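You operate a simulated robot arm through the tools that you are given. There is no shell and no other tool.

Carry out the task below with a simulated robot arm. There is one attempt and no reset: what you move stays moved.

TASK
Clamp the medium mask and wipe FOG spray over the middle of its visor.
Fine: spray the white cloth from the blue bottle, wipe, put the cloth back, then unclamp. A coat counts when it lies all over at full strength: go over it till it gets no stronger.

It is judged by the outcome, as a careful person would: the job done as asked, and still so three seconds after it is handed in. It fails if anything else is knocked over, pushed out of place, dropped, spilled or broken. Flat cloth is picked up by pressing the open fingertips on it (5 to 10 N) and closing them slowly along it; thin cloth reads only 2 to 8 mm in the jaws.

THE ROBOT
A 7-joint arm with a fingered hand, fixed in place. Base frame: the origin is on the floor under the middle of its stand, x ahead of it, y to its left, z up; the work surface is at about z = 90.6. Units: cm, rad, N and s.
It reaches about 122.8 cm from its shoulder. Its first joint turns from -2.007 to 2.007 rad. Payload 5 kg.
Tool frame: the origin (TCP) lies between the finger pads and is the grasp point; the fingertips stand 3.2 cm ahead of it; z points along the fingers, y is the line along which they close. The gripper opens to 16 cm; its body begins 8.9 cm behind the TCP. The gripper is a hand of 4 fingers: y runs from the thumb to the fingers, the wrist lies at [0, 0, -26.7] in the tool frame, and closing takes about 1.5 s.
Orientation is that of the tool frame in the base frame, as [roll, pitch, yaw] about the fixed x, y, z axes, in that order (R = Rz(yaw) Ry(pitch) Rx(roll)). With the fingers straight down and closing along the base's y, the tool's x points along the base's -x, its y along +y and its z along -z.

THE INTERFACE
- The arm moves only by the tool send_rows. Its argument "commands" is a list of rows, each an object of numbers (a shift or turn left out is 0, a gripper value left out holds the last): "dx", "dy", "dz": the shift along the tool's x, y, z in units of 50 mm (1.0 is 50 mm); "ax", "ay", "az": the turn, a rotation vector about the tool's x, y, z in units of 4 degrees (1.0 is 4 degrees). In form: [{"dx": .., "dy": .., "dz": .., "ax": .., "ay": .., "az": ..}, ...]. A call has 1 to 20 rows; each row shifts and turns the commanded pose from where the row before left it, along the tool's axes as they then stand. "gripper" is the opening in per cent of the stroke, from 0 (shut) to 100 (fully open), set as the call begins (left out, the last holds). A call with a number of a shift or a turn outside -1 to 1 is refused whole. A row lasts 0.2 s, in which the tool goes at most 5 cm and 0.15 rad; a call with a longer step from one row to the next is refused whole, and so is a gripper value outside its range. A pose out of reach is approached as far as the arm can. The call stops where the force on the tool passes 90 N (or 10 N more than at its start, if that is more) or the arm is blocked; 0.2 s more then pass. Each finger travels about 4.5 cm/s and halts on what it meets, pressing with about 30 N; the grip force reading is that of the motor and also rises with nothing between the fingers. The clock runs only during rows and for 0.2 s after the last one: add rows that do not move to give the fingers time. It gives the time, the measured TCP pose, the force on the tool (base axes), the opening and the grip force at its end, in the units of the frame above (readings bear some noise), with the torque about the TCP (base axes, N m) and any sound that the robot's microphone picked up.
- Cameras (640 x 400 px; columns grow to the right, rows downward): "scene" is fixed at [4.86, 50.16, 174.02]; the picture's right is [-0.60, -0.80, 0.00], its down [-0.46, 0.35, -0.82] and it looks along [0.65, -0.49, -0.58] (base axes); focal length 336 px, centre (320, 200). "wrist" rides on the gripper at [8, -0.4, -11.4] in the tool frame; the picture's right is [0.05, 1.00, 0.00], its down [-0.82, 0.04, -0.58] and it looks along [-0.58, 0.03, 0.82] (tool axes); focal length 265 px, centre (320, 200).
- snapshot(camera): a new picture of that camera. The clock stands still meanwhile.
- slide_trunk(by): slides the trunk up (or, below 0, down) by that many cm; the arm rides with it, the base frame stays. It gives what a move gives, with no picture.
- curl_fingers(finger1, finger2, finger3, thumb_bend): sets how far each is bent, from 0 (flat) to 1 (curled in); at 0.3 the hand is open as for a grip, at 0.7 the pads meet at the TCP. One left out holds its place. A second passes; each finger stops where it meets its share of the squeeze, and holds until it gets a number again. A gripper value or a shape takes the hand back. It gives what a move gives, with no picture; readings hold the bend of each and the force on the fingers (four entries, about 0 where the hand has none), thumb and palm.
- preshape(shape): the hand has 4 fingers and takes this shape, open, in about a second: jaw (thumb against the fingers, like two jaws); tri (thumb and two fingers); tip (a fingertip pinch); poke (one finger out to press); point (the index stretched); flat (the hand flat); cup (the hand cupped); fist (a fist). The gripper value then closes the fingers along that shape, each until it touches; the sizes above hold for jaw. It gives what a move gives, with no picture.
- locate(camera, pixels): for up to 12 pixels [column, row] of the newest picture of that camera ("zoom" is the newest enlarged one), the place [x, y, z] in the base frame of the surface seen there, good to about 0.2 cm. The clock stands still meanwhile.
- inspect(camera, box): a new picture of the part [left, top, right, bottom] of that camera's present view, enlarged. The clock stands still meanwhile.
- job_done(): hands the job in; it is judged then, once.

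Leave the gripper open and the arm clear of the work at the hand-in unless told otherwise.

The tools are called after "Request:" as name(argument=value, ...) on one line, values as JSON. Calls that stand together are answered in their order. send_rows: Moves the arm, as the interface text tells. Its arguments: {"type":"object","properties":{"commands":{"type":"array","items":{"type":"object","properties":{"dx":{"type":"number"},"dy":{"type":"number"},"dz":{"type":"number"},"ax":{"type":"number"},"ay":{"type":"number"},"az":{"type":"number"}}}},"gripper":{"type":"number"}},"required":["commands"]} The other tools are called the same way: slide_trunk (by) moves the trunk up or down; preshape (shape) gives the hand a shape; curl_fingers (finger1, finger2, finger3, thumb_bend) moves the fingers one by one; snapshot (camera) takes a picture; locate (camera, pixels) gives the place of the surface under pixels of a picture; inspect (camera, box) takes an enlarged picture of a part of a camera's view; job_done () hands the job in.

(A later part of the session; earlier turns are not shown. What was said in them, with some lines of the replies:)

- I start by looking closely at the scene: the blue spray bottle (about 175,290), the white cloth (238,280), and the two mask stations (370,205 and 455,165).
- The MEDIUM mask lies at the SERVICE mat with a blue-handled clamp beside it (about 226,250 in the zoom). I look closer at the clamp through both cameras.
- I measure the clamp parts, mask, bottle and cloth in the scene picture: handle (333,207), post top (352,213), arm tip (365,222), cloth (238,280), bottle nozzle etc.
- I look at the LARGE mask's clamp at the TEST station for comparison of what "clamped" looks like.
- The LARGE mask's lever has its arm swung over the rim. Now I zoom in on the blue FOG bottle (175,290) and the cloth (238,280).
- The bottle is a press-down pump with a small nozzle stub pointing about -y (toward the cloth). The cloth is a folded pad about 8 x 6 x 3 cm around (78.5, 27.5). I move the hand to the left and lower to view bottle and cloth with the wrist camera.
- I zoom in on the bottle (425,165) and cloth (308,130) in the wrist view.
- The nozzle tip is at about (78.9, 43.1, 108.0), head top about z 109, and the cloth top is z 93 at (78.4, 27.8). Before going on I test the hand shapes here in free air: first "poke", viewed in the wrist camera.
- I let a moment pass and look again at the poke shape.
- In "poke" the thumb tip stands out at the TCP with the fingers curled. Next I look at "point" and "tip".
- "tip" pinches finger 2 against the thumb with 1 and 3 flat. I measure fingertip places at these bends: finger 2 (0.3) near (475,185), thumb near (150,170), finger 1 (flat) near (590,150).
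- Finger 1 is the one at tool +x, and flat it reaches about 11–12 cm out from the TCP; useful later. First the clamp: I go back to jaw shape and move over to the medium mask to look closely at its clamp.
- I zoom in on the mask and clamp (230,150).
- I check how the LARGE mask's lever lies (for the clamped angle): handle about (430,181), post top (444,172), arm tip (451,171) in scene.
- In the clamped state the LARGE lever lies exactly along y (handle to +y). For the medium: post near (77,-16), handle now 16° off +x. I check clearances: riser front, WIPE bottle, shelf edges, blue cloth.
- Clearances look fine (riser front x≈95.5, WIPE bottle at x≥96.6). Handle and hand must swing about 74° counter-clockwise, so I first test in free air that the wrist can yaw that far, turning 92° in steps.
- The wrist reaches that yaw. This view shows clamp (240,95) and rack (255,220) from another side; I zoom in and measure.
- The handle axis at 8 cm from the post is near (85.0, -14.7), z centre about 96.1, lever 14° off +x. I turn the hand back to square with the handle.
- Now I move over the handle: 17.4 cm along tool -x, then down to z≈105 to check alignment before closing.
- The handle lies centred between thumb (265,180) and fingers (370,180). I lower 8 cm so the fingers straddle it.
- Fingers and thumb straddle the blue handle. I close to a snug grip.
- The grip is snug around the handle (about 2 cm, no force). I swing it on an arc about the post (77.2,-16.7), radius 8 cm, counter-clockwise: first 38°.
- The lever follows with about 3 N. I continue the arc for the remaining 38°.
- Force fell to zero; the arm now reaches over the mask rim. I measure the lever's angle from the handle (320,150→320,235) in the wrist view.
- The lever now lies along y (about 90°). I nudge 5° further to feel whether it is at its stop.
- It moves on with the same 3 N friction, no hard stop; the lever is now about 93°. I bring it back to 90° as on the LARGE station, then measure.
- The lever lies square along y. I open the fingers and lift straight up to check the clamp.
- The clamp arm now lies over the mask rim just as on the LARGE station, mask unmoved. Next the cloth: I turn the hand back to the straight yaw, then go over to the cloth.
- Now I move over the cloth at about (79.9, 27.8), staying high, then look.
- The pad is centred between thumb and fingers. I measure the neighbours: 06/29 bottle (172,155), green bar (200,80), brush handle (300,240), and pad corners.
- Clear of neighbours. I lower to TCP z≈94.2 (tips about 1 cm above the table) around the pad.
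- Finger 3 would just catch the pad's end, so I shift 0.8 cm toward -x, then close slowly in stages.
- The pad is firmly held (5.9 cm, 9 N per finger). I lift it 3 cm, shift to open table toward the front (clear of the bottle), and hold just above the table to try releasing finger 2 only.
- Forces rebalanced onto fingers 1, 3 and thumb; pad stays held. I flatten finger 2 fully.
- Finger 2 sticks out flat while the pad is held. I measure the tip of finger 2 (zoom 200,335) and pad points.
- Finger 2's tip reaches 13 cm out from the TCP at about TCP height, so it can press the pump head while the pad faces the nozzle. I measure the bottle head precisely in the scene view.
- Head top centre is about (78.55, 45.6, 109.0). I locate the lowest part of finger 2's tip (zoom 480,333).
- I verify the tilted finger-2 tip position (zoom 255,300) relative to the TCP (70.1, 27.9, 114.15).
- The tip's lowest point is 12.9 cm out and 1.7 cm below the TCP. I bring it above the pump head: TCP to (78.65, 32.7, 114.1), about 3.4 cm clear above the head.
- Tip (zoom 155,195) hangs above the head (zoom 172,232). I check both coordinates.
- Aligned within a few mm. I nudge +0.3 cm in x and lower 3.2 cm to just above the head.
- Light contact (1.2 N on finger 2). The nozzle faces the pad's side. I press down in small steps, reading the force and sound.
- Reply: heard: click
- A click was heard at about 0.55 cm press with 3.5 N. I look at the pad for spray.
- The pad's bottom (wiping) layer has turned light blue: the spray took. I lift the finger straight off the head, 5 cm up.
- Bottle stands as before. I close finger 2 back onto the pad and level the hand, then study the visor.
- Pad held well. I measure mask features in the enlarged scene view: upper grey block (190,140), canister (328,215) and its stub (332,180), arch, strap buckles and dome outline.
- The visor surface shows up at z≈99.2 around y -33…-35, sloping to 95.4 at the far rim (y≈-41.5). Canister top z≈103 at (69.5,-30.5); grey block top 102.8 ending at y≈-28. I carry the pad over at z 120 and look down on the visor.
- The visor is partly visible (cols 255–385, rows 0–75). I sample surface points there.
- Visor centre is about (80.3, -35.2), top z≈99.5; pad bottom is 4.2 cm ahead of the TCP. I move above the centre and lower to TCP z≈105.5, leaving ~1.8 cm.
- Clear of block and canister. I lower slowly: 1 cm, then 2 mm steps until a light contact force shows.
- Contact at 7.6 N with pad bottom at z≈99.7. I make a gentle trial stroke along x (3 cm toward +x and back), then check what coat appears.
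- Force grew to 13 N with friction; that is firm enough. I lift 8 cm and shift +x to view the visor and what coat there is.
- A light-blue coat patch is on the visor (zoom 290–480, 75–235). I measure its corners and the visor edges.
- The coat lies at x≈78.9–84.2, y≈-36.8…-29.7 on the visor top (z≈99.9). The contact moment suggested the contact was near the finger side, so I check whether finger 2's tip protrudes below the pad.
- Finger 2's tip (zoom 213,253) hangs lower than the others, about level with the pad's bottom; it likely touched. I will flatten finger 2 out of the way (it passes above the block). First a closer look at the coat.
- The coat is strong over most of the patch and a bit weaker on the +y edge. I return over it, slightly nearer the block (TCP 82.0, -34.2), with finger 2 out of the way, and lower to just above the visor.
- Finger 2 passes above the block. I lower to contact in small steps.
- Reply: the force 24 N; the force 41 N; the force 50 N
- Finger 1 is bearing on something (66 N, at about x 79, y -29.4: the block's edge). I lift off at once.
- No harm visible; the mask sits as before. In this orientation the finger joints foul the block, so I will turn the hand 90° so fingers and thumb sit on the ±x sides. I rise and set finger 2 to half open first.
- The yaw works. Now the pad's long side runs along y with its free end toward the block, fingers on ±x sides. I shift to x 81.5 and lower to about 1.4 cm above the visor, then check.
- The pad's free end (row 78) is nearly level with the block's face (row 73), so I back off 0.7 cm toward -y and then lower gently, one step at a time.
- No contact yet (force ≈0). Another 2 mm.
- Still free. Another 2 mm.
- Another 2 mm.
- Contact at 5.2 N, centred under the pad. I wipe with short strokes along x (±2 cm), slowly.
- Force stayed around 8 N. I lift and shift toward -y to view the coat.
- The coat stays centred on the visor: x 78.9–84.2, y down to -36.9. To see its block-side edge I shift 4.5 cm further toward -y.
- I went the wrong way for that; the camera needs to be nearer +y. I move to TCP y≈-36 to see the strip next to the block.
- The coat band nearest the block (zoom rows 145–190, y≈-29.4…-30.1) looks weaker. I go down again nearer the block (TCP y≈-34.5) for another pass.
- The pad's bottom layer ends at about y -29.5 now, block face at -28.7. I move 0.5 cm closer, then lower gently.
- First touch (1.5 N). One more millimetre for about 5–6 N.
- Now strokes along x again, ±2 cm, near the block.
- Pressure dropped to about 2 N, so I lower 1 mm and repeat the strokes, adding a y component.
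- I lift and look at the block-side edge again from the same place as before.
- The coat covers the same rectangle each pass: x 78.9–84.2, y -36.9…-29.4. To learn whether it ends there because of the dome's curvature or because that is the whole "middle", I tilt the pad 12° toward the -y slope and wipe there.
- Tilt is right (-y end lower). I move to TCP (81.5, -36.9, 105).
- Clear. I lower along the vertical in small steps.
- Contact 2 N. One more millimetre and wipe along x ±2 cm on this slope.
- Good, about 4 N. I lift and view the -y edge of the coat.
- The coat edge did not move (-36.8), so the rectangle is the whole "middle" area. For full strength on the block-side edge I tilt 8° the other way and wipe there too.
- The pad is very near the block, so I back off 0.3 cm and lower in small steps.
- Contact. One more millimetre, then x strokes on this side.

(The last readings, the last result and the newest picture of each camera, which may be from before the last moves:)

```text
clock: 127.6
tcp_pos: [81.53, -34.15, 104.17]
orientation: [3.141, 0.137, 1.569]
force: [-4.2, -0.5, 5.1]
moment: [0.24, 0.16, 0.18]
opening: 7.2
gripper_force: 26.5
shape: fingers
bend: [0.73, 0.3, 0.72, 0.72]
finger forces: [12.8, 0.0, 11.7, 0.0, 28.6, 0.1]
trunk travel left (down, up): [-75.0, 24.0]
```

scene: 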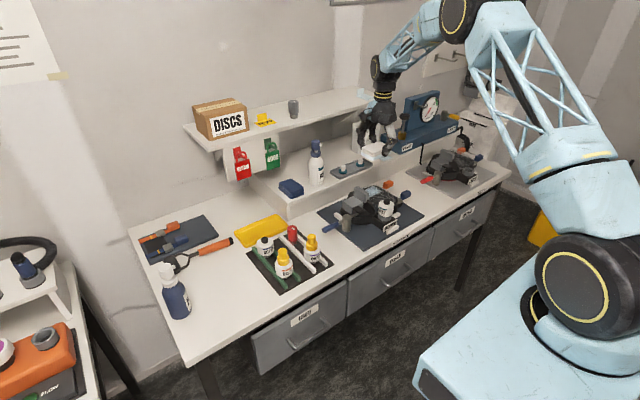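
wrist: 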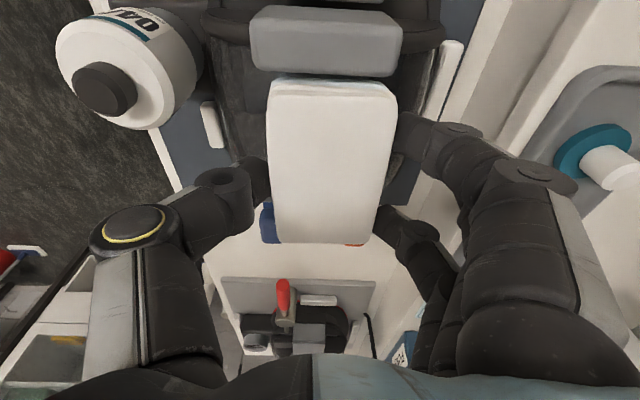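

Fine, about 5 N. I lift, level the hand, and look at the block-side edge again.

Request:
send_rows(commands=[{"dz": -0.2}, {"dz": -0.6}, {"dz": -0.9}, {"dz": -0.9}, {"ay": 1}, {"ay": 1}, {"dx": -0.7}, {}])

Request:
inspect(camera="wrist", box=[250, 0, 390, 80])

Request:
inspect(camera="scene", box=[358, 178, 394, 206])

```text
clock: 129.4
tcp_pos: [81.65, -35.63, 117.01]
orientation: [-3.141, -0.002, 1.57]
force: [0.1, 0.8, -1.1]
moment: [-0.05, 0.0, -0.04]
opening: 7.2
gripper_force: 24.3
shape: fingers
bend: [0.73, 0.3, 0.72, 0.72]
finger forces: [12.5, 0.1, 12.2, 0.0, 24.8, 0.0]
trunk travel left (down, up): [-75.0, 24.0]
```

```text
4.57 times, centred on (320, 40) of wrist
```

zoom: 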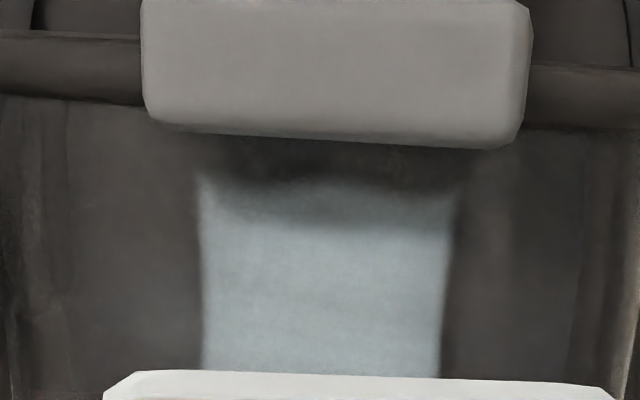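

```text
14.29 times, centred on (376, 192) of scene
```

zoom: 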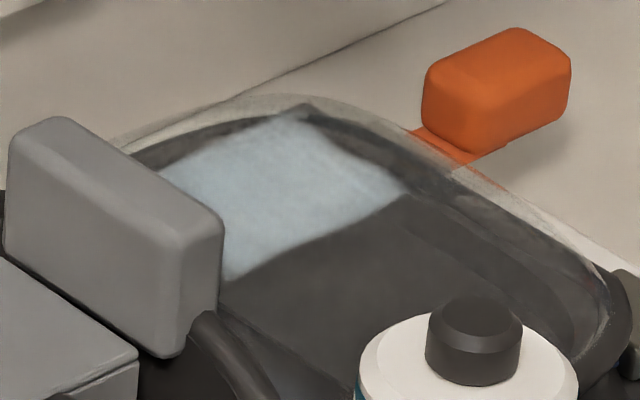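

The band next to the block still looks darker, possibly just the block's/hand's shadow. I rise 15 cm and look again to tell shadow from coat.

Request:
send_rows(commands=[{"dz": -0.9}, {"dz": -0.9}, {"dz": -0.9}, {"dz": -0.3, "dx": 0.3}, {}])

Request:
inspect(camera="wrist", box=[270, 0, 370, 76])

Request:
inspect(camera="scene", box=[360, 182, 390, 202])

```text
clock: 130.6
tcp_pos: [81.39, -34.12, 132.31]
orientation: [-3.14, -0.001, 1.569]
force: [0.0, -0.6, -1.2]
moment: [0.02, 0.0, 0.01]
opening: 7.21
gripper_force: 25.2
shape: fingers
bend: [0.73, 0.3, 0.72, 0.72]
finger forces: [12.5, 0.0, 12.2, 0.0, 24.7, 0.0]
trunk travel left (down, up): [-75.0, 24.0]
```

```text
5.26 times, centred on (320, 38) of wrist
```

zoom: 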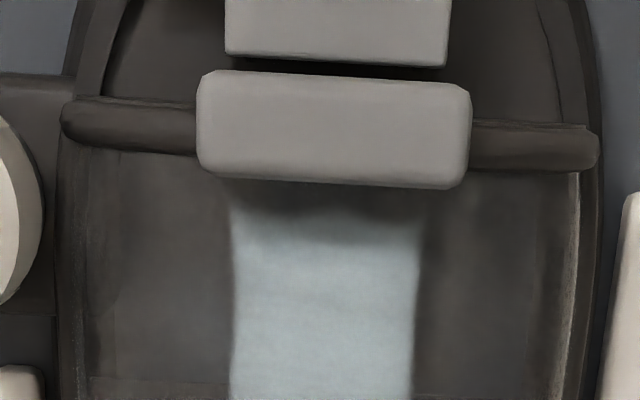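

```text
16.00 times, centred on (375, 192) of scene
```

zoom: 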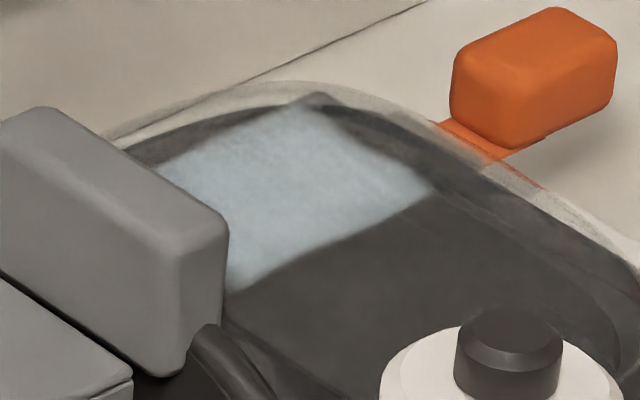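

The darkening follows the soft shadow under the block. For a like-for-like comparison with my first view, I turn back to the straight yaw and look from the same pose as after the first pass.

Request:
send_rows(commands=[{"az": -1}, {"az": -1}, {"az": -1}, {"az": -1}, {"az": -1}, {"az": -1}, {"az": -1}, {"az": -1}, {"az": -1}, {"az": -1}, {"az": -1}, {"az": -1}, {"az": -1}, {"az": -1}, {"az": -1}, {"az": -1}, {"az": -1}, {"az": -1}, {"az": -1}, {"az": -1}])

Request:
send_rows(commands=[{"az": -1}, {"az": -1}, {"az": -0.5}, {"dx": -0.64, "dy": -0.12, "dz": 0.6}, {"dx": -0.64, "dy": -0.12, "dz": 0.6}, {"dz": 0.9}, {"dz": 0.9}, {"dz": 0.19}, {}])

Request:
inspect(camera="wrist", box=[290, 0, 410, 80])

Request:
inspect(camera="wrist", box=[180, 0, 460, 110])

```text
clock: 134.8
tcp_pos: [81.46, -34.3, 132.14]
orientation: [3.14, -0.001, 2.967]
force: [0.2, -0.1, -0.4]
moment: [0.01, 0.0, 0.03]
opening: 7.23
gripper_force: 24.9
shape: fingers
bend: [0.73, 0.3, 0.72, 0.72]
finger forces: [12.4, 0.0, 12.3, 0.1, 24.7, 0.0]
trunk travel left (down, up): [-75.0, 24.0]
```

```text
clock: 136.8
tcp_pos: [88.07, -35.45, 116.21]
orientation: [3.139, 0.0, 3.141]
force: [-0.1, 0.5, -0.1]
moment: [0.0, 0.02, -0.01]
opening: 7.17
gripper_force: 24.4
shape: fingers
bend: [0.73, 0.3, 0.72, 0.72]
finger forces: [12.5, 0.1, 12.4, 0.0, 24.7, 0.0]
trunk travel left (down, up): [-75.0, 24.0]
```

```text
5.00 times, centred on (350, 40) of wrist
```

zoom: 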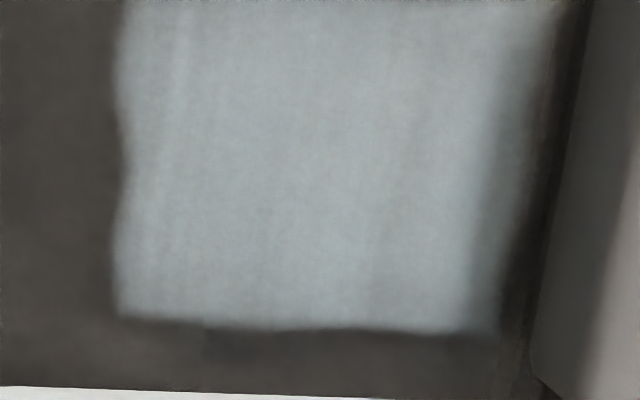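

```text
2.29 times, centred on (320, 55) of wrist
```

zoom: 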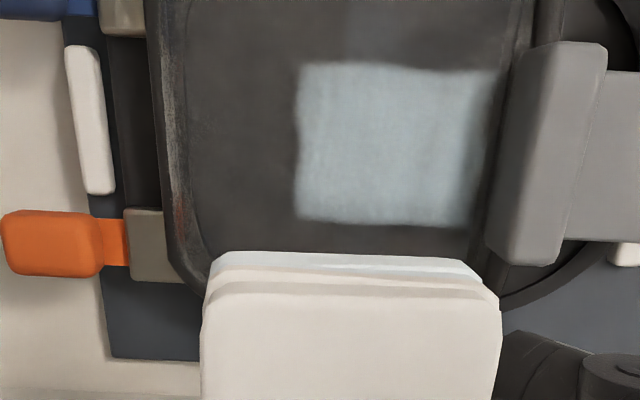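

The coat now fills a clean, even rectangle (the darker right strip is the block's shadow), same as in the earlier passes, so it no longer gets stronger. Next I carry the pad back toward its place at z≈120.

Request:
send_rows(commands=[{"dz": -0.8}, {"dy": 0.9036, "dx": 0.1267}, {"dy": 0.9036, "dx": 0.1267}, {"dy": 0.9036, "dx": 0.1267}, {"dy": 0.9036, "dx": 0.1267}, {"dy": 0.9036, "dx": 0.1267}, {"dy": 0.9036, "dx": 0.1267}, {"dy": 0.9036, "dx": 0.1267}, {"dy": 0.9036, "dx": 0.1267}, {"dy": 0.9036, "dx": 0.1267}, {"dy": 0.9036, "dx": 0.1267}, {"dy": 0.9036, "dx": 0.1267}, {"dy": 0.9036, "dx": 0.1267}, {"dy": 0.9036, "dx": 0.1267}, {"dy": 0.9036, "dx": 0.1267}, {}])

Request:
inspect(camera="scene", box=[345, 170, 415, 220])

Request:
snapshot(camera="scene")

```text
clock: 140.2
tcp_pos: [79.18, 27.87, 120.05]
orientation: [3.14, 0.0, 3.137]
force: [-0.3, 0.5, -0.5]
moment: [0.03, 0.0, 0.0]
opening: 7.2
gripper_force: 24.5
shape: fingers
bend: [0.73, 0.3, 0.72, 0.72]
finger forces: [12.5, 0.0, 12.3, 0.1, 24.8, 0.0]
trunk travel left (down, up): [-75.0, 24.0]
```

```text
8.00 times, centred on (380, 195) of scene
```

zoom: 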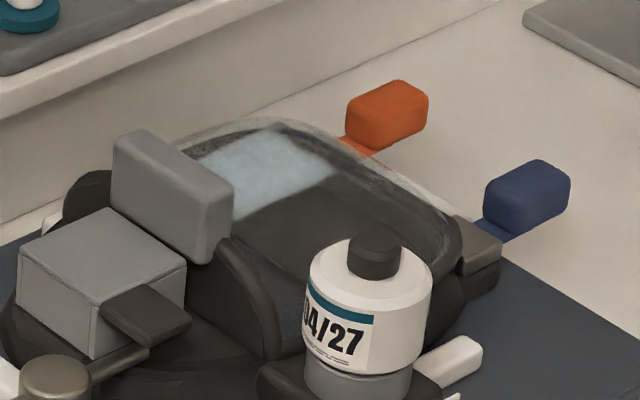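

```text
taken
```

scene: 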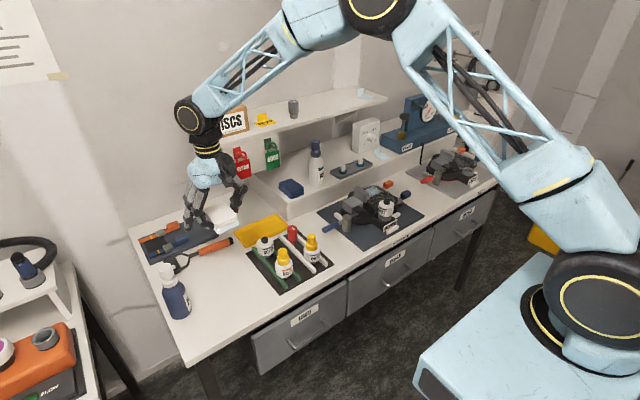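

With the arm away from the mask, I take a close look at the coat's evenness.

Request:
inspect(camera="scene", box=[365, 183, 391, 201])

```text
16.00 times, centred on (378, 192) of scene
```

zoom: 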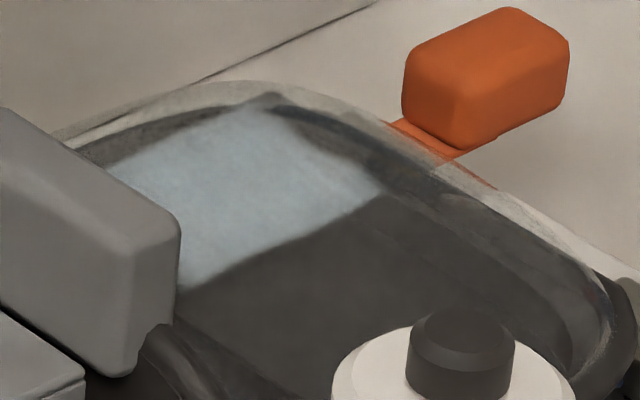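

The coat looks even. Now I lower the pad toward its old spot, to z≈98, and check.

Request:
send_rows(commands=[{"dz": 0.8}, {"dz": 0.8}, {"dz": 0.8}, {"dz": 0.8}, {"dz": 0.8}, {"dz": 0.4}, {}])

Request:
snapshot(camera="wrist")

Request:
inspect(camera="scene", box=[160, 220, 280, 320])

```text
clock: 141.8
tcp_pos: [79.2, 27.7, 98.1]
orientation: [3.141, 0.0, 3.138]
force: [0.6, 0.2, -0.5]
moment: [-0.02, 0.02, -0.01]
opening: 7.21
gripper_force: 24.7
shape: fingers
bend: [0.73, 0.3, 0.72, 0.72]
finger forces: [12.6, 0.1, 12.3, 0.0, 24.7, 0.0]
trunk travel left (down, up): [-75.0, 24.0]
```

```text
taken
```

wrist: 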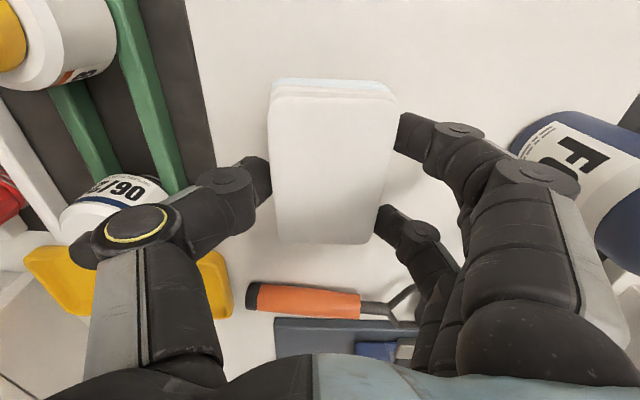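

```text
4.00 times, centred on (220, 270) of scene
```

zoom: 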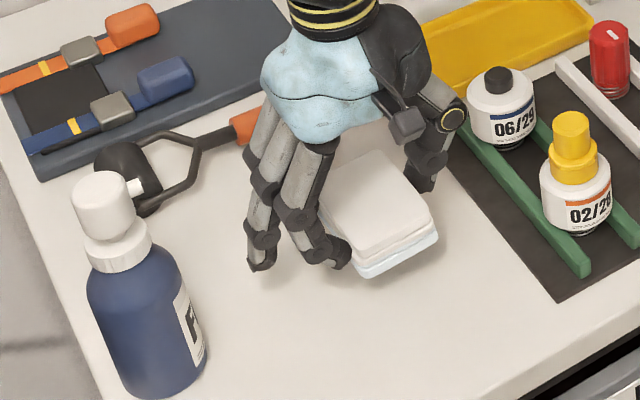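

The pad has shifted about 0.45 cm toward +y in the hand, so I correct by that and lower to just above the table.

Request:
send_rows(commands=[{"dy": -0.09}, {"dz": 0.3}, {"dz": 0.25}, {"dz": 0.1}, {}])

```text
clock: 143.0
tcp_pos: [79.22, 27.4, 95.16]
orientation: [-3.141, 0.0, 3.14]
force: [-0.2, -0.2, -0.9]
moment: [0.01, 0.0, 0.0]
opening: 7.17
gripper_force: 24.8
shape: fingers
bend: [0.73, 0.3, 0.72, 0.72]
finger forces: [12.4, 0.0, 12.2, 0.1, 24.7, 0.0]
trunk travel left (down, up): [-75.0, 24.0]
```

Request:
send_rows(commands=[{"dz": 0.07}, {"dz": 0.07}, {}])

```text
clock: 143.8
tcp_pos: [79.25, 27.4, 94.29]
orientation: [3.139, 0.0, 3.139]
force: [0.4, -0.4, 1.9]
moment: [0.06, -0.11, -0.01]
opening: 7.23
gripper_force: 25.7
shape: fingers
bend: [0.73, 0.3, 0.72, 0.72]
finger forces: [12.3, 0.0, 13.3, 0.1, 25.7, 0.0]
trunk travel left (down, up): [-75.0, 24.0]
```

The pad touches the table (2 N). I open the hand to about 8 cm to release it.

Request:
send_rows(commands=[{"dz": 0.01}, {}, {}, {}, {}, {}, {}, {}], gripper=50)

Request:
snapshot(camera="wrist")

```text
clock: 145.6
tcp_pos: [79.1, 27.46, 94.24]
orientation: [3.139, 0.001, 3.139]
force: [0.2, -0.5, 0.1]
moment: [-0.02, 0.0, 0.0]
opening: 7.97
gripper_force: 0.0
shape: jaw
bend: [0.72, 0.72, 0.72, 0.7]
finger forces: [0.0, 0.0, 0.0, 0.1, 0.1, 0.0]
trunk travel left (down, up): [-75.0, 24.0]
```

```text
taken
```

wrist: 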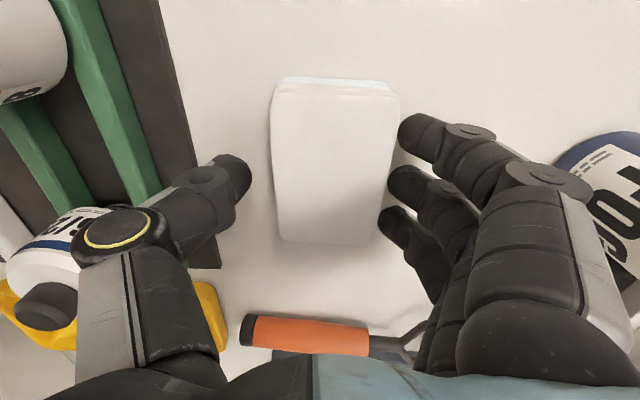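

Released and flat. The fingers sit close to the pad's right side, so I centre the hand by 0.5 cm and rise straight up.

Request:
send_rows(commands=[{"dy": 0.1}, {"dz": -0.2}, {"dz": -0.5}, {"dz": -0.8}, {"dz": -0.8}, {"dz": -0.8}, {"dz": -0.8}, {"dz": -0.8}, {}])

Request:
snapshot(camera="wrist")

Request:
snapshot(camera="scene")

```text
clock: 147.6
tcp_pos: [79.13, 27.97, 117.53]
orientation: [3.141, -0.001, 3.139]
force: [0.0, 1.2, 0.3]
moment: [-0.02, -0.01, 0.02]
opening: 7.94
gripper_force: 0.1
shape: jaw
bend: [0.72, 0.72, 0.72, 0.7]
finger forces: [0.1, 0.0, 0.0, 0.0, 0.0, 0.0]
trunk travel left (down, up): [-75.0, 24.0]
```

```text
taken
```

wrist: 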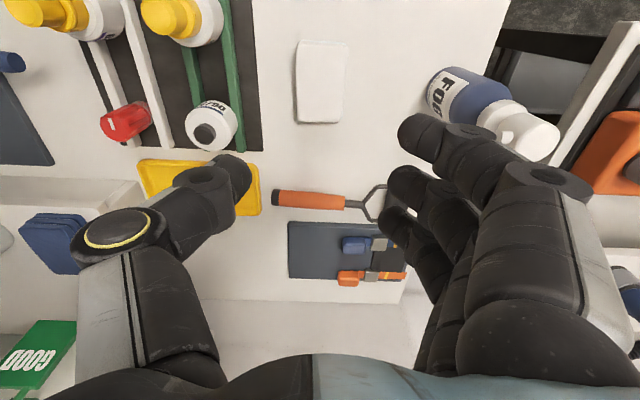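

```text
taken
```

scene: 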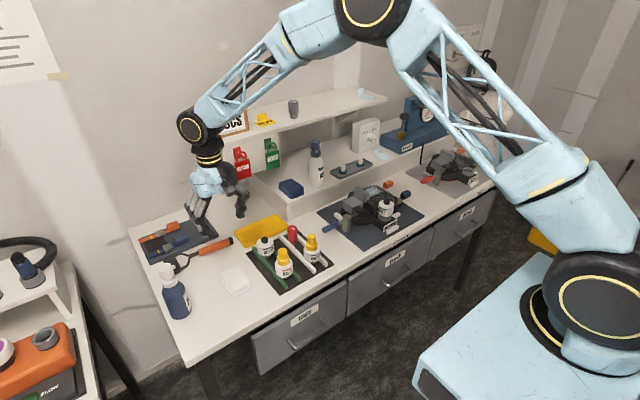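

The pad is back on the table at (238,282). I measure its corners against the original place (x 74.2–82.7, y 24.7–30.6).

Request:
inspect(camera="scene", box=[215, 255, 265, 305])

Request:
locate(camera="scene", pixels=[[222, 273], [242, 269], [250, 282], [234, 293], [238, 280], [228, 272]])

Request:
locate(camera="wrist", pixels=[[299, 44], [345, 46], [341, 118], [299, 118], [320, 80]])

```text
8.00 times, centred on (240, 280) of scene
```

zoom: 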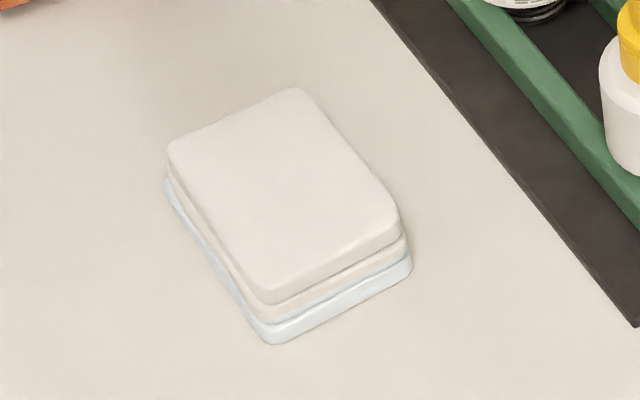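

```text
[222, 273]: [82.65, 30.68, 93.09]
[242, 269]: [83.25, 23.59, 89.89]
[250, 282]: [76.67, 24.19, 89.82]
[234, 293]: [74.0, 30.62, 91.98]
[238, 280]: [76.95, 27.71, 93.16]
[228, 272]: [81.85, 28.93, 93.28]
```

```text
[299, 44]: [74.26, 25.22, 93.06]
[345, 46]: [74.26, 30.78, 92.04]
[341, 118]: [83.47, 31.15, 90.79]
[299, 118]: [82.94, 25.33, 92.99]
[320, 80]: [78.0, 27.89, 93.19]
```

The cloth lies back within half a centimetre of where it was. Now to unclamp: I move over the lever handle and turn the hand 89° as before.

Request:
send_rows(commands=[{"dz": -0.64}, {"dy": -0.913, "dx": 0.044}, {"dy": -0.913, "dx": 0.044}, {"dy": -0.913, "dx": 0.044}, {"dy": -0.913, "dx": 0.044}, {"dy": -0.913, "dx": 0.044}, {"dy": -0.913, "dx": 0.044}, {"dy": -0.913, "dx": 0.044}, {"dy": -0.913, "dx": 0.044}, {}], gripper=34)

Request:
send_rows(commands=[{"az": -1}, {"az": -1}, {"az": -1}, {"az": -1}, {"az": -1}, {"az": -1}, {"az": -1}, {"az": -1}, {"az": -1}, {"az": -1}, {"az": -1}, {"az": -1}, {"az": -1}, {"az": -1}, {"az": -1}, {"az": -1}, {"az": -1}, {"az": -1}, {"az": -1}, {"az": -1}])

Request:
send_rows(commands=[{"az": -1}, {"az": -1}, {"az": -0.3}, {}])

Request:
snapshot(camera="wrist")

```text
clock: 149.8
tcp_pos: [77.3, -8.66, 121.03]
orientation: [3.141, 0.0, 3.14]
force: [-0.2, 1.5, -0.6]
moment: [-0.01, 0.0, 0.0]
opening: 5.47
gripper_force: 0.0
shape: jaw
bend: [0.73, 0.73, 0.73, 0.7]
finger forces: [0.1, 0.0, 0.1, 0.0, 0.0, 0.0]
trunk travel left (down, up): [-75.0, 24.0]
```

```text
clock: 154.0
tcp_pos: [77.35, -8.62, 120.74]
orientation: [3.141, 0.002, -1.747]
force: [0.9, 0.6, -0.6]
moment: [-0.01, -0.02, -0.02]
opening: 5.48
gripper_force: 0.0
shape: jaw
bend: [0.73, 0.73, 0.73, 0.7]
finger forces: [0.0, 0.1, 0.0, 0.1, 0.0, 0.0]
trunk travel left (down, up): [-75.0, 24.0]
```

```text
clock: 155.0
tcp_pos: [77.38, -8.51, 120.85]
orientation: [3.141, 0.0, -1.585]
force: [-0.4, 0.9, 0.2]
moment: [0.0, 0.0, 0.03]
opening: 5.46
gripper_force: 0.0
shape: jaw
bend: [0.73, 0.73, 0.73, 0.7]
finger forces: [0.0, 0.0, 0.0, 0.1, 0.1, 0.0]
trunk travel left (down, up): [-75.0, 24.0]
```

```text
taken
```

wrist: 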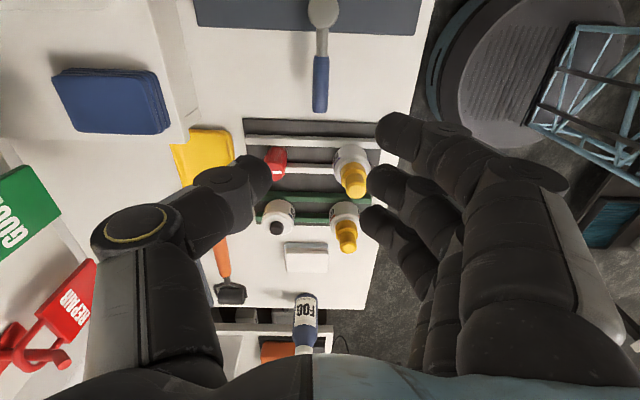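

The handle (320,85) is centred under the hand. I lower to z≈105 and check.

Request:
send_rows(commands=[{"dz": 0.8}, {"dz": 0.8}, {"dz": 0.8}, {"dz": 0.77}, {}])

Request:
snapshot(camera="wrist")

```text
clock: 156.2
tcp_pos: [77.46, -8.68, 104.99]
orientation: [-3.141, -0.001, -1.586]
force: [0.1, -0.4, 0.8]
moment: [-0.01, -0.03, -0.01]
opening: 5.49
gripper_force: 0.2
shape: jaw
bend: [0.73, 0.73, 0.73, 0.7]
finger forces: [0.1, 0.0, 0.1, 0.0, 0.0, 0.1]
trunk travel left (down, up): [-75.0, 24.0]
```

```text
taken
```

wrist: 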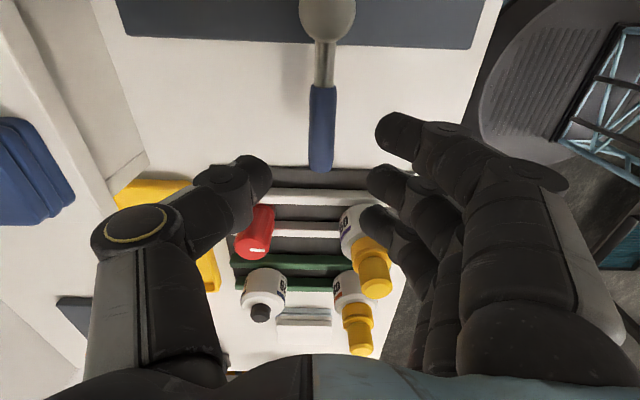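

Aligned. I lower 8.2 cm and close snugly.

Request:
send_rows(commands=[{"dz": 0.4}, {"dz": 0.4}, {"dz": 0.4}, {"dz": 0.4}, {"dz": 0.04}, {}])

Request:
send_rows(commands=[{}, {}, {}, {}, {}, {}], gripper=12)

Request:
snapshot(camera="wrist")

```text
clock: 157.6
tcp_pos: [77.51, -8.45, 96.82]
orientation: [-3.141, 0.002, -1.588]
force: [0.7, -0.5, 0.7]
moment: [0.01, 0.01, -0.01]
opening: 5.5
gripper_force: 0.1
shape: jaw
bend: [0.73, 0.73, 0.73, 0.7]
finger forces: [0.1, 0.1, 0.0, 0.0, 0.1, 0.0]
trunk travel left (down, up): [-75.0, 24.0]
```

```text
clock: 159.0
tcp_pos: [77.37, -8.63, 96.84]
orientation: [3.141, 0.001, -1.585]
force: [0.1, -0.7, -0.9]
moment: [0.03, 0.0, -0.01]
opening: 1.94
gripper_force: 0.1
shape: jaw
bend: [0.72, 0.72, 0.72, 0.7]
finger forces: [0.1, 0.0, 0.1, 0.0, 0.0, 0.0]
trunk travel left (down, up): [-75.0, 24.0]
```

```text
taken
```

wrist: 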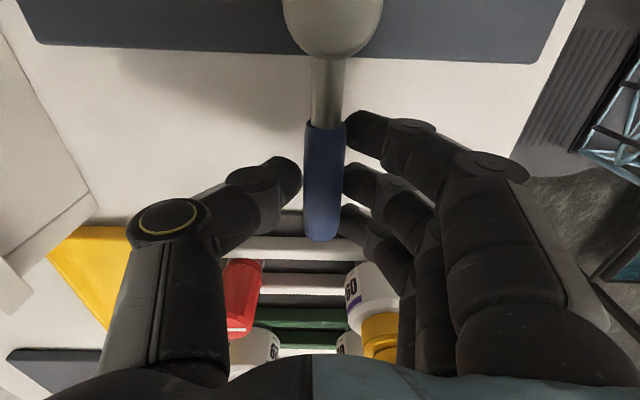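

Snug again. I swing the handle back clockwise, first 38°.

Request:
send_rows(commands=[{"dx": 0.0035, "dy": -0.1065, "az": 0.95}, {"dx": 0.0035, "dy": -0.1065, "az": 0.95}, {"dx": 0.0035, "dy": -0.1065, "az": 0.95}, {"dx": 0.0035, "dy": -0.1065, "az": 0.95}, {"dx": 0.0035, "dy": -0.1065, "az": 0.95}, {"dx": 0.0035, "dy": -0.1065, "az": 0.95}, {"dx": 0.0035, "dy": -0.1065, "az": 0.95}, {"dx": 0.0035, "dy": -0.1065, "az": 0.95}, {"dx": 0.0035, "dy": -0.1065, "az": 0.95}, {"dx": 0.0035, "dy": -0.1065, "az": 0.95}])

Request:
snapshot(camera="wrist")

```text
clock: 161.2
tcp_pos: [82.24, -10.33, 96.9]
orientation: [3.141, 0.002, -2.249]
force: [-0.2, 5.2, -9.3]
moment: [-0.01, -0.16, -0.09]
opening: 2.03
gripper_force: 0.0
shape: jaw
bend: [0.71, 0.71, 0.72, 0.7]
finger forces: [2.4, 5.0, 1.5, 0.1, 0.0, 0.0]
trunk travel left (down, up): [-75.0, 24.0]
```

```text
taken
```

wrist: 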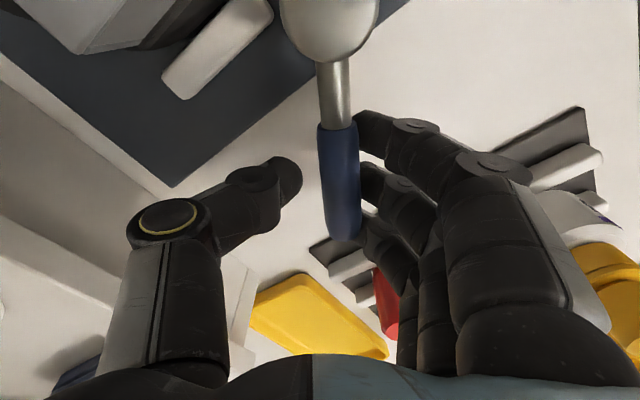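

The lever follows (about 5 N sideways, 9 N vertical from the slanted finger pads). I continue the rest.

Request:
send_rows(commands=[{"dx": 0.0035, "dy": -0.1065, "az": 0.95}, {"dx": 0.0035, "dy": -0.1065, "az": 0.95}, {"dx": 0.0035, "dy": -0.1065, "az": 0.95}, {"dx": 0.0035, "dy": -0.1065, "az": 0.95}, {"dx": 0.0035, "dy": -0.1065, "az": 0.95}, {"dx": 0.0035, "dy": -0.1065, "az": 0.95}, {"dx": 0.0035, "dy": -0.1065, "az": 0.95}, {"dx": 0.0035, "dy": -0.1065, "az": 0.95}, {"dx": 0.0035, "dy": -0.1065, "az": 0.95}, {"dx": 0.0035, "dy": -0.1065, "az": 0.95}])

Request:
snapshot(camera="wrist")

Request:
inspect(camera="scene", box=[290, 150, 400, 240])

```text
clock: 163.4
tcp_pos: [85.03, -14.89, 96.77]
orientation: [3.141, 0.001, -2.917]
force: [3.5, 4.5, -4.0]
moment: [-0.02, -0.1, -0.13]
opening: 2.03
gripper_force: 0.0
shape: jaw
bend: [0.72, 0.71, 0.72, 0.7]
finger forces: [1.5, 3.2, 2.2, 0.0, 0.1, 0.0]
trunk travel left (down, up): [-75.0, 24.0]
```

```text
taken
```

wrist: 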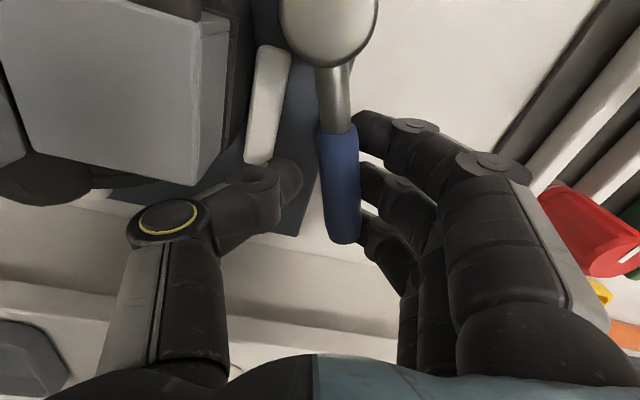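

```text
4.44 times, centred on (345, 195) of scene
```

zoom: 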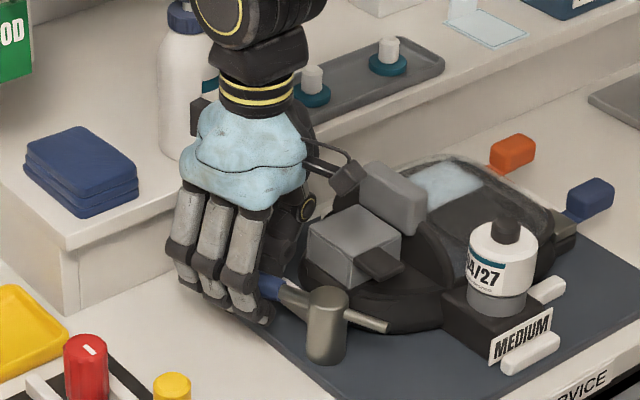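

The handle lags about 5° in the loose grip, so I go 5.5° further to bring it to its original angle.

Request:
send_rows(commands=[{"dx": 0.002, "dy": -0.077, "az": 0.69}, {"dx": 0.002, "dy": -0.077, "az": 0.69}, {}])

Request:
snapshot(camera="wrist")

Request:
locate(camera="wrist", pixels=[[340, 140], [340, 170], [342, 200], [344, 230], [332, 95], [328, 20]])

```text
clock: 164.2
tcp_pos: [85.08, -15.58, 96.77]
orientation: [3.141, 0.0, -3.011]
force: [3.8, 4.5, -2.2]
moment: [0.02, -0.05, -0.12]
opening: 2.02
gripper_force: 0.1
shape: jaw
bend: [0.72, 0.71, 0.72, 0.7]
finger forces: [0.8, 2.7, 2.3, 0.0, 0.1, 0.0]
trunk travel left (down, up): [-75.0, 24.0]
```

```text
taken
```

wrist: 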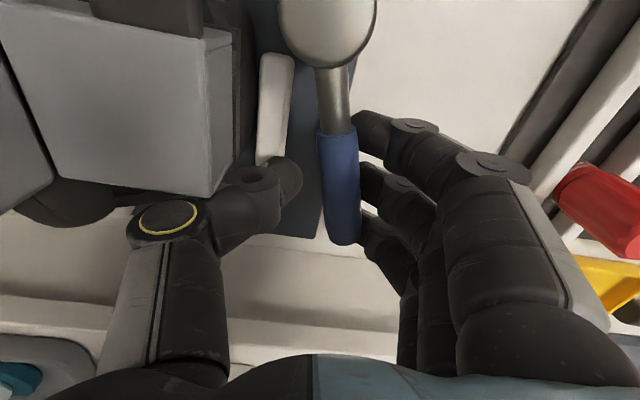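

```text
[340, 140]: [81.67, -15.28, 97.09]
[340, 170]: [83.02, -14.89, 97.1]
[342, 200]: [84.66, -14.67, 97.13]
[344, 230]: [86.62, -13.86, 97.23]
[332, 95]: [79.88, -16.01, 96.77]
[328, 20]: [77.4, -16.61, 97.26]
```

Now about 16°; originally about 14°. One small nudge more, then I open and lift away.

Request:
send_rows(commands=[{"dx": 0.002, "dy": -0.067, "az": 0.6}, {}])

Request:
send_rows(commands=[{}, {}, {}, {}, {}], gripper=36)

Request:
snapshot(camera="wrist")

```text
clock: 164.8
tcp_pos: [85.24, -15.9, 96.69]
orientation: [3.14, 0.001, -3.049]
force: [3.8, 7.8, -1.0]
moment: [0.03, 0.02, 0.02]
opening: 2.01
gripper_force: 0.0
shape: jaw
bend: [0.72, 0.71, 0.72, 0.7]
finger forces: [1.0, 3.4, 1.8, 0.0, 1.8, 0.0]
trunk travel left (down, up): [-75.0, 24.0]
```

```text
clock: 166.0
tcp_pos: [85.19, -15.89, 96.69]
orientation: [3.14, -0.001, -3.05]
force: [-0.7, 4.4, -0.9]
moment: [0.14, 0.04, 0.04]
opening: 5.29
gripper_force: 0.0
shape: jaw
bend: [0.73, 0.73, 0.73, 0.71]
finger forces: [0.0, 0.1, 0.0, 0.0, 6.6, 0.0]
trunk travel left (down, up): [-75.0, 24.0]
```

```text
taken
```

wrist: 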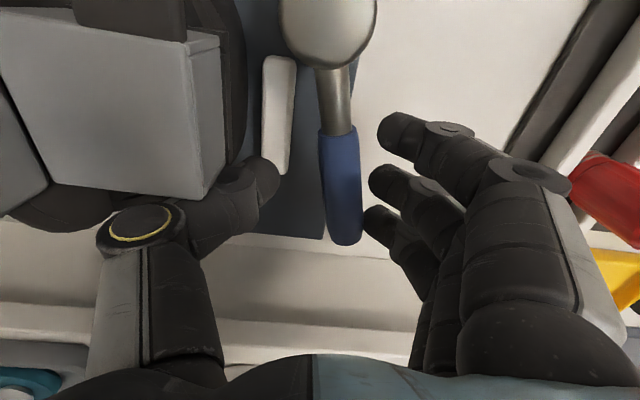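

Opening, the thumb touched the white stop (6.6 N), and the handle sits near the fingers; I shift the hand 0.8 cm toward +y to centre it.

Request:
send_rows(commands=[{"dy": 0.08}, {"dy": 0.08}, {}])

Request:
snapshot(camera="wrist")

```text
clock: 166.8
tcp_pos: [85.08, -15.18, 96.84]
orientation: [-3.14, 0.0, -3.053]
force: [1.5, 0.0, 0.3]
moment: [0.04, 0.02, 0.11]
opening: 5.75
gripper_force: 0.0
shape: jaw
bend: [0.73, 0.73, 0.73, 0.7]
finger forces: [0.1, 0.0, 0.1, 0.0, 1.1, 0.0]
trunk travel left (down, up): [-75.0, 24.0]
```

```text
taken
```

wrist: 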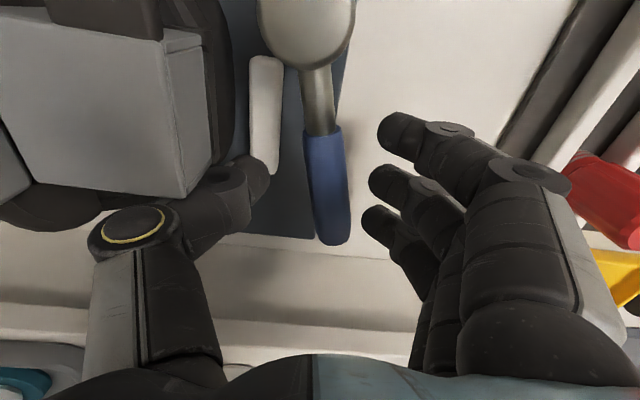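

Nearly clear (1 N). I narrow slightly and lift straight up.

Request:
send_rows(commands=[{"dy": 0.04}, {}, {}], gripper=31)

```text
clock: 167.6
tcp_pos: [85.07, -14.88, 96.73]
orientation: [3.141, -0.001, -3.051]
force: [1.0, 0.1, -0.2]
moment: [-0.02, 0.03, 0.09]
opening: 5.04
gripper_force: 0.0
shape: jaw
bend: [0.73, 0.73, 0.73, 0.7]
finger forces: [0.1, 0.0, 0.0, 0.1, 0.8, 0.0]
trunk travel left (down, up): [-75.0, 24.0]
```

Request:
send_rows(commands=[{"dx": -0.05}, {"dz": -0.1}, {"dz": -0.3}, {"dz": -0.6}, {"dz": -0.8}, {"dz": -0.8}, {"dz": -0.8}, {"dz": -0.8}, {}])

Request:
snapshot(camera="wrist")

Request:
inspect(camera="scene", box=[310, 160, 430, 250])

```text
clock: 169.6
tcp_pos: [85.46, -14.91, 117.65]
orientation: [3.139, 0.0, -3.05]
force: [0.2, -0.1, 0.4]
moment: [0.0, 0.01, -0.05]
opening: 5.02
gripper_force: 0.1
shape: jaw
bend: [0.73, 0.73, 0.73, 0.7]
finger forces: [0.1, 0.0, 0.0, 0.0, 0.0, 0.0]
trunk travel left (down, up): [-75.0, 24.0]
```

```text
taken
```

wrist: 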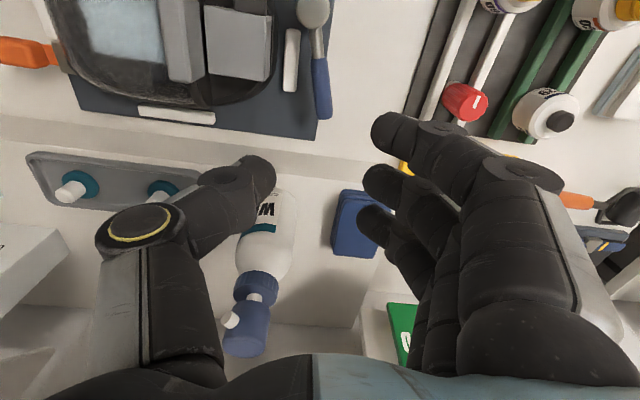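

```text
4.44 times, centred on (370, 205) of scene
```

zoom: 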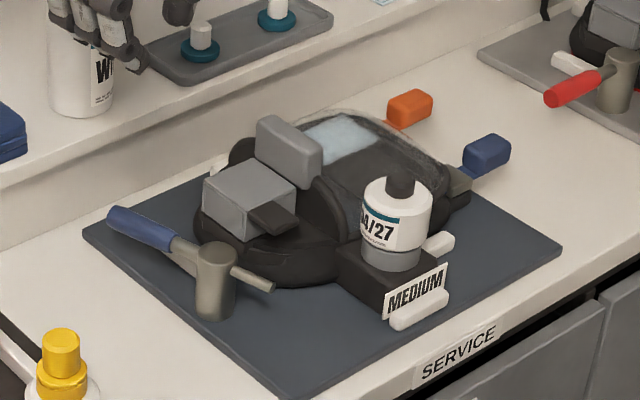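

The lever is back, unclamped. The mask looks shifted by perhaps 0.4 cm compared with before; I take the same enlarged view as earlier to compare.

Request:
inspect(camera="scene", box=[335, 170, 435, 240])

Request:
locate(camera="zoom", pixels=[[150, 100], [185, 120], [225, 145], [215, 175], [332, 172], [300, 195], [360, 200], [325, 190], [325, 260], [60, 260], [400, 255], [370, 340]])

```text
5.71 times, centred on (385, 205) of scene
```

zoom: 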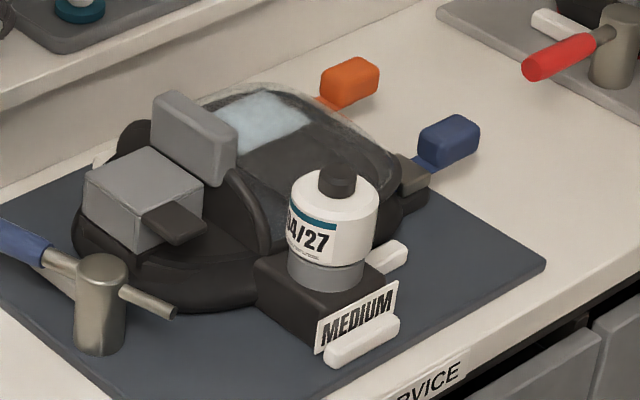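

```text
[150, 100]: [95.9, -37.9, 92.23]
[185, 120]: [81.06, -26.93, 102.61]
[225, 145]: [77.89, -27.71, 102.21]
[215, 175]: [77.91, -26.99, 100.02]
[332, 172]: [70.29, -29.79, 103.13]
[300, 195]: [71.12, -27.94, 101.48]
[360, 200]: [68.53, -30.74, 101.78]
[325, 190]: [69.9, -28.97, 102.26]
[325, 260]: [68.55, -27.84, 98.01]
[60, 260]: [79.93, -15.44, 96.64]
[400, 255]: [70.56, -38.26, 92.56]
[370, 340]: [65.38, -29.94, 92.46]
```

The stops and everything else are unmoved; the mask itself shifted only about 0.4 cm within its stops when the thumb brushed it, still seated flat with its coat intact. I rise and retreat to the start pose, opening the hand, then check the whole scene.

Request:
send_rows(commands=[{"dz": -0.9}, {"dz": -0.9}, {"dz": -0.8, "dx": 0.4}, {"dz": -0.8, "dx": 0.5}, {"dz": -0.7, "dx": 0.5}, {"dz": -0.6, "dx": 0.5}, {"dx": 0.5, "dy": 0.6}, {"dx": 0.4, "dy": 0.6}, {"dy": 0.6}, {}])

Request:
send_rows(commands=[{}, {}, {}, {}, {}, {}, {}], gripper=100)

Request:
snapshot(camera="scene")

Request:
snapshot(camera="wrist")

```text
clock: 171.8
tcp_pos: [70.48, -7.24, 141.08]
orientation: [3.141, -0.001, -3.053]
force: [-0.5, -0.1, -0.3]
moment: [0.04, 0.0, 0.01]
opening: 5.0
gripper_force: 0.0
shape: jaw
bend: [0.73, 0.73, 0.73, 0.7]
finger forces: [0.1, 0.1, 0.0, 0.1, 0.0, 0.0]
trunk travel left (down, up): [-75.0, 24.0]
```

```text
clock: 173.4
tcp_pos: [70.48, -7.16, 141.01]
orientation: [3.141, 0.001, -3.052]
force: [-1.2, 0.6, -0.4]
moment: [0.02, -0.02, 0.01]
opening: 15.99
gripper_force: 0.1
shape: jaw
bend: [0.3, 0.3, 0.3, 0.3]
finger forces: [0.0, 0.1, 0.0, 0.2, 0.1, 0.0]
trunk travel left (down, up): [-75.0, 24.0]
```

```text
taken
```

scene: 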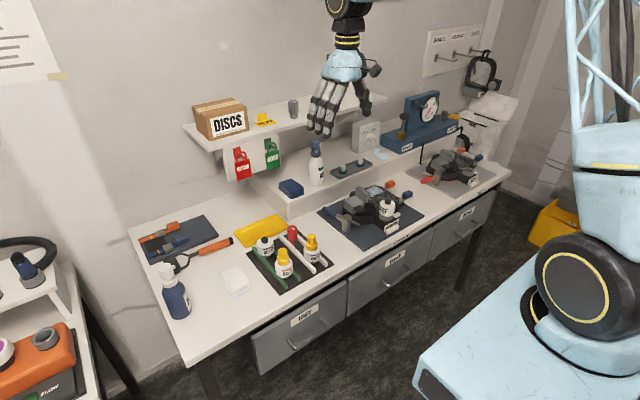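

```text
taken
```

wrist: 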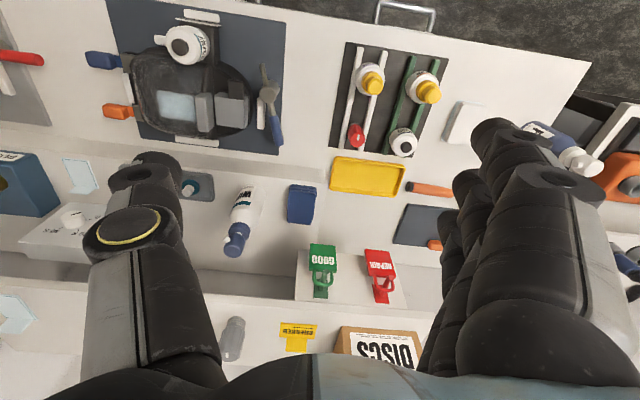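

I compare with the start view: mask, coat and lever in the wrist camera, plus the clamp in the scene view.

Request:
inspect(camera="wrist", box=[90, 0, 290, 160])

Request:
inspect(camera="scene", box=[320, 190, 380, 235])

Request:
locate(camera="zoom", pixels=[[90, 160], [140, 185], [195, 215], [230, 228], [290, 235], [340, 280], [370, 290]])

```text
2.50 times, centred on (190, 80) of wrist
```

zoom: 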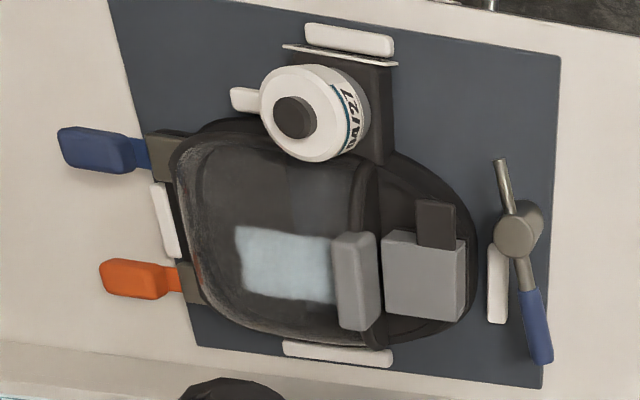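

```text
8.89 times, centred on (350, 212) of scene
```

zoom: 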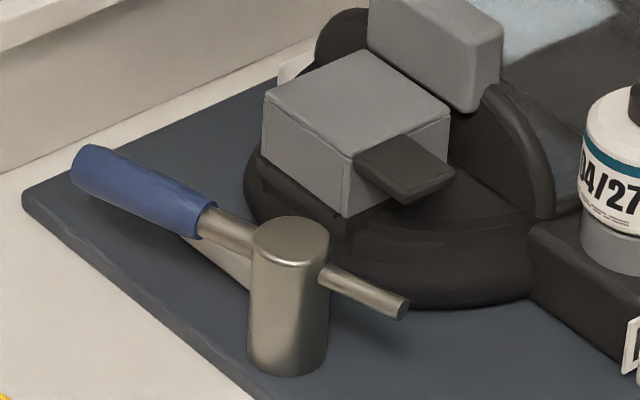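

```text
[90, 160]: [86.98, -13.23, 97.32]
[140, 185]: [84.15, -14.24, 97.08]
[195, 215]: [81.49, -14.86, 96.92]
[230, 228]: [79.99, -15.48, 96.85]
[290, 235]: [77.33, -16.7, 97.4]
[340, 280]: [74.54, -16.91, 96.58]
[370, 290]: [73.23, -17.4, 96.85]
```

The lever lies exactly as at the start and the coat is intact. I verify the stop near the clamp and the FOG bottle have not moved.

Request:
locate(camera="wrist", pixels=[[261, 99], [261, 114], [261, 127], [155, 90], [195, 138], [210, 13]])

Request:
locate(camera="scene", pixels=[[168, 270], [178, 305], [320, 165], [290, 188], [264, 245], [284, 262]])

Request:
inspect(camera="scene", box=[145, 250, 205, 325])

```text
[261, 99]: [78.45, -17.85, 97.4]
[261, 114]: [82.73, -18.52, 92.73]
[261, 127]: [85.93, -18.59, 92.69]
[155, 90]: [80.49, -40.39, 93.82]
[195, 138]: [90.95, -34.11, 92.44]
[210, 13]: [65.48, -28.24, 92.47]
```

```text
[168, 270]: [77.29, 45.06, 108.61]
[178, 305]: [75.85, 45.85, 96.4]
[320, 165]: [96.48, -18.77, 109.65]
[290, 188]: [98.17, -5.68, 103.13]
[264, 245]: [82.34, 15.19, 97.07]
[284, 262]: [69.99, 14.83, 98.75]
```

```text
5.33 times, centred on (175, 288) of scene
```

zoom: 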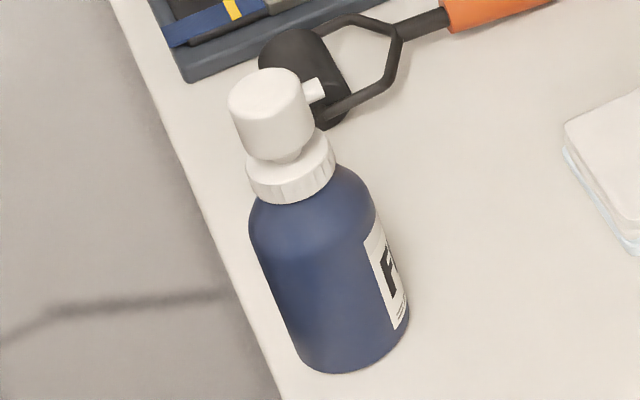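

Everything checks out. The FOG bottle, the stops and the other items stand where they were. The cloth is back in place, the visor's middle is evenly coated, and the clamp is open. The hand is open and clear of the work, so I hand in the job.

Request:
job_done()

```text
The job is handed in.
```

I carried out the job in the order you gave and handed it in. I don't have the result yet.

- **Clamp:** I swung the lever over the medium mask's rim, matching the clamped lever at the TEST station. It stayed there while I wiped.
- **Spray:** One press of the blue FOG bottle sprayed the white cloth. Its bottom layer turned light blue, and the bottle did not move.
- **Wipe:** I made five passes. The coat covers an even rectangle of about 5 by 7.5 cm. It is centred across the visor but sits nearer the chin end. More passes, including two with the pad tilted, made it no larger and no visibly stronger.
- **Cloth:** It is back about half a centimetre from where it was.
- **Unclamp:** The lever is back at its original angle, the hand is open and the arm is clear.

Three things went less than cleanly:

- **Finger on the visor:** On the first pass a fingertip probably touched the visor. I saw no mark.
- **Press on the grey block:** Before the second pass, one finger pressed on the block beside the visor, with about 66 N on that finger. I lifted off at once and saw no damage.
- **Mask shift:** The mask moved about 0.4 cm during unclamping. It still sits flat between its stops, and I left it there so as not to disturb it further.
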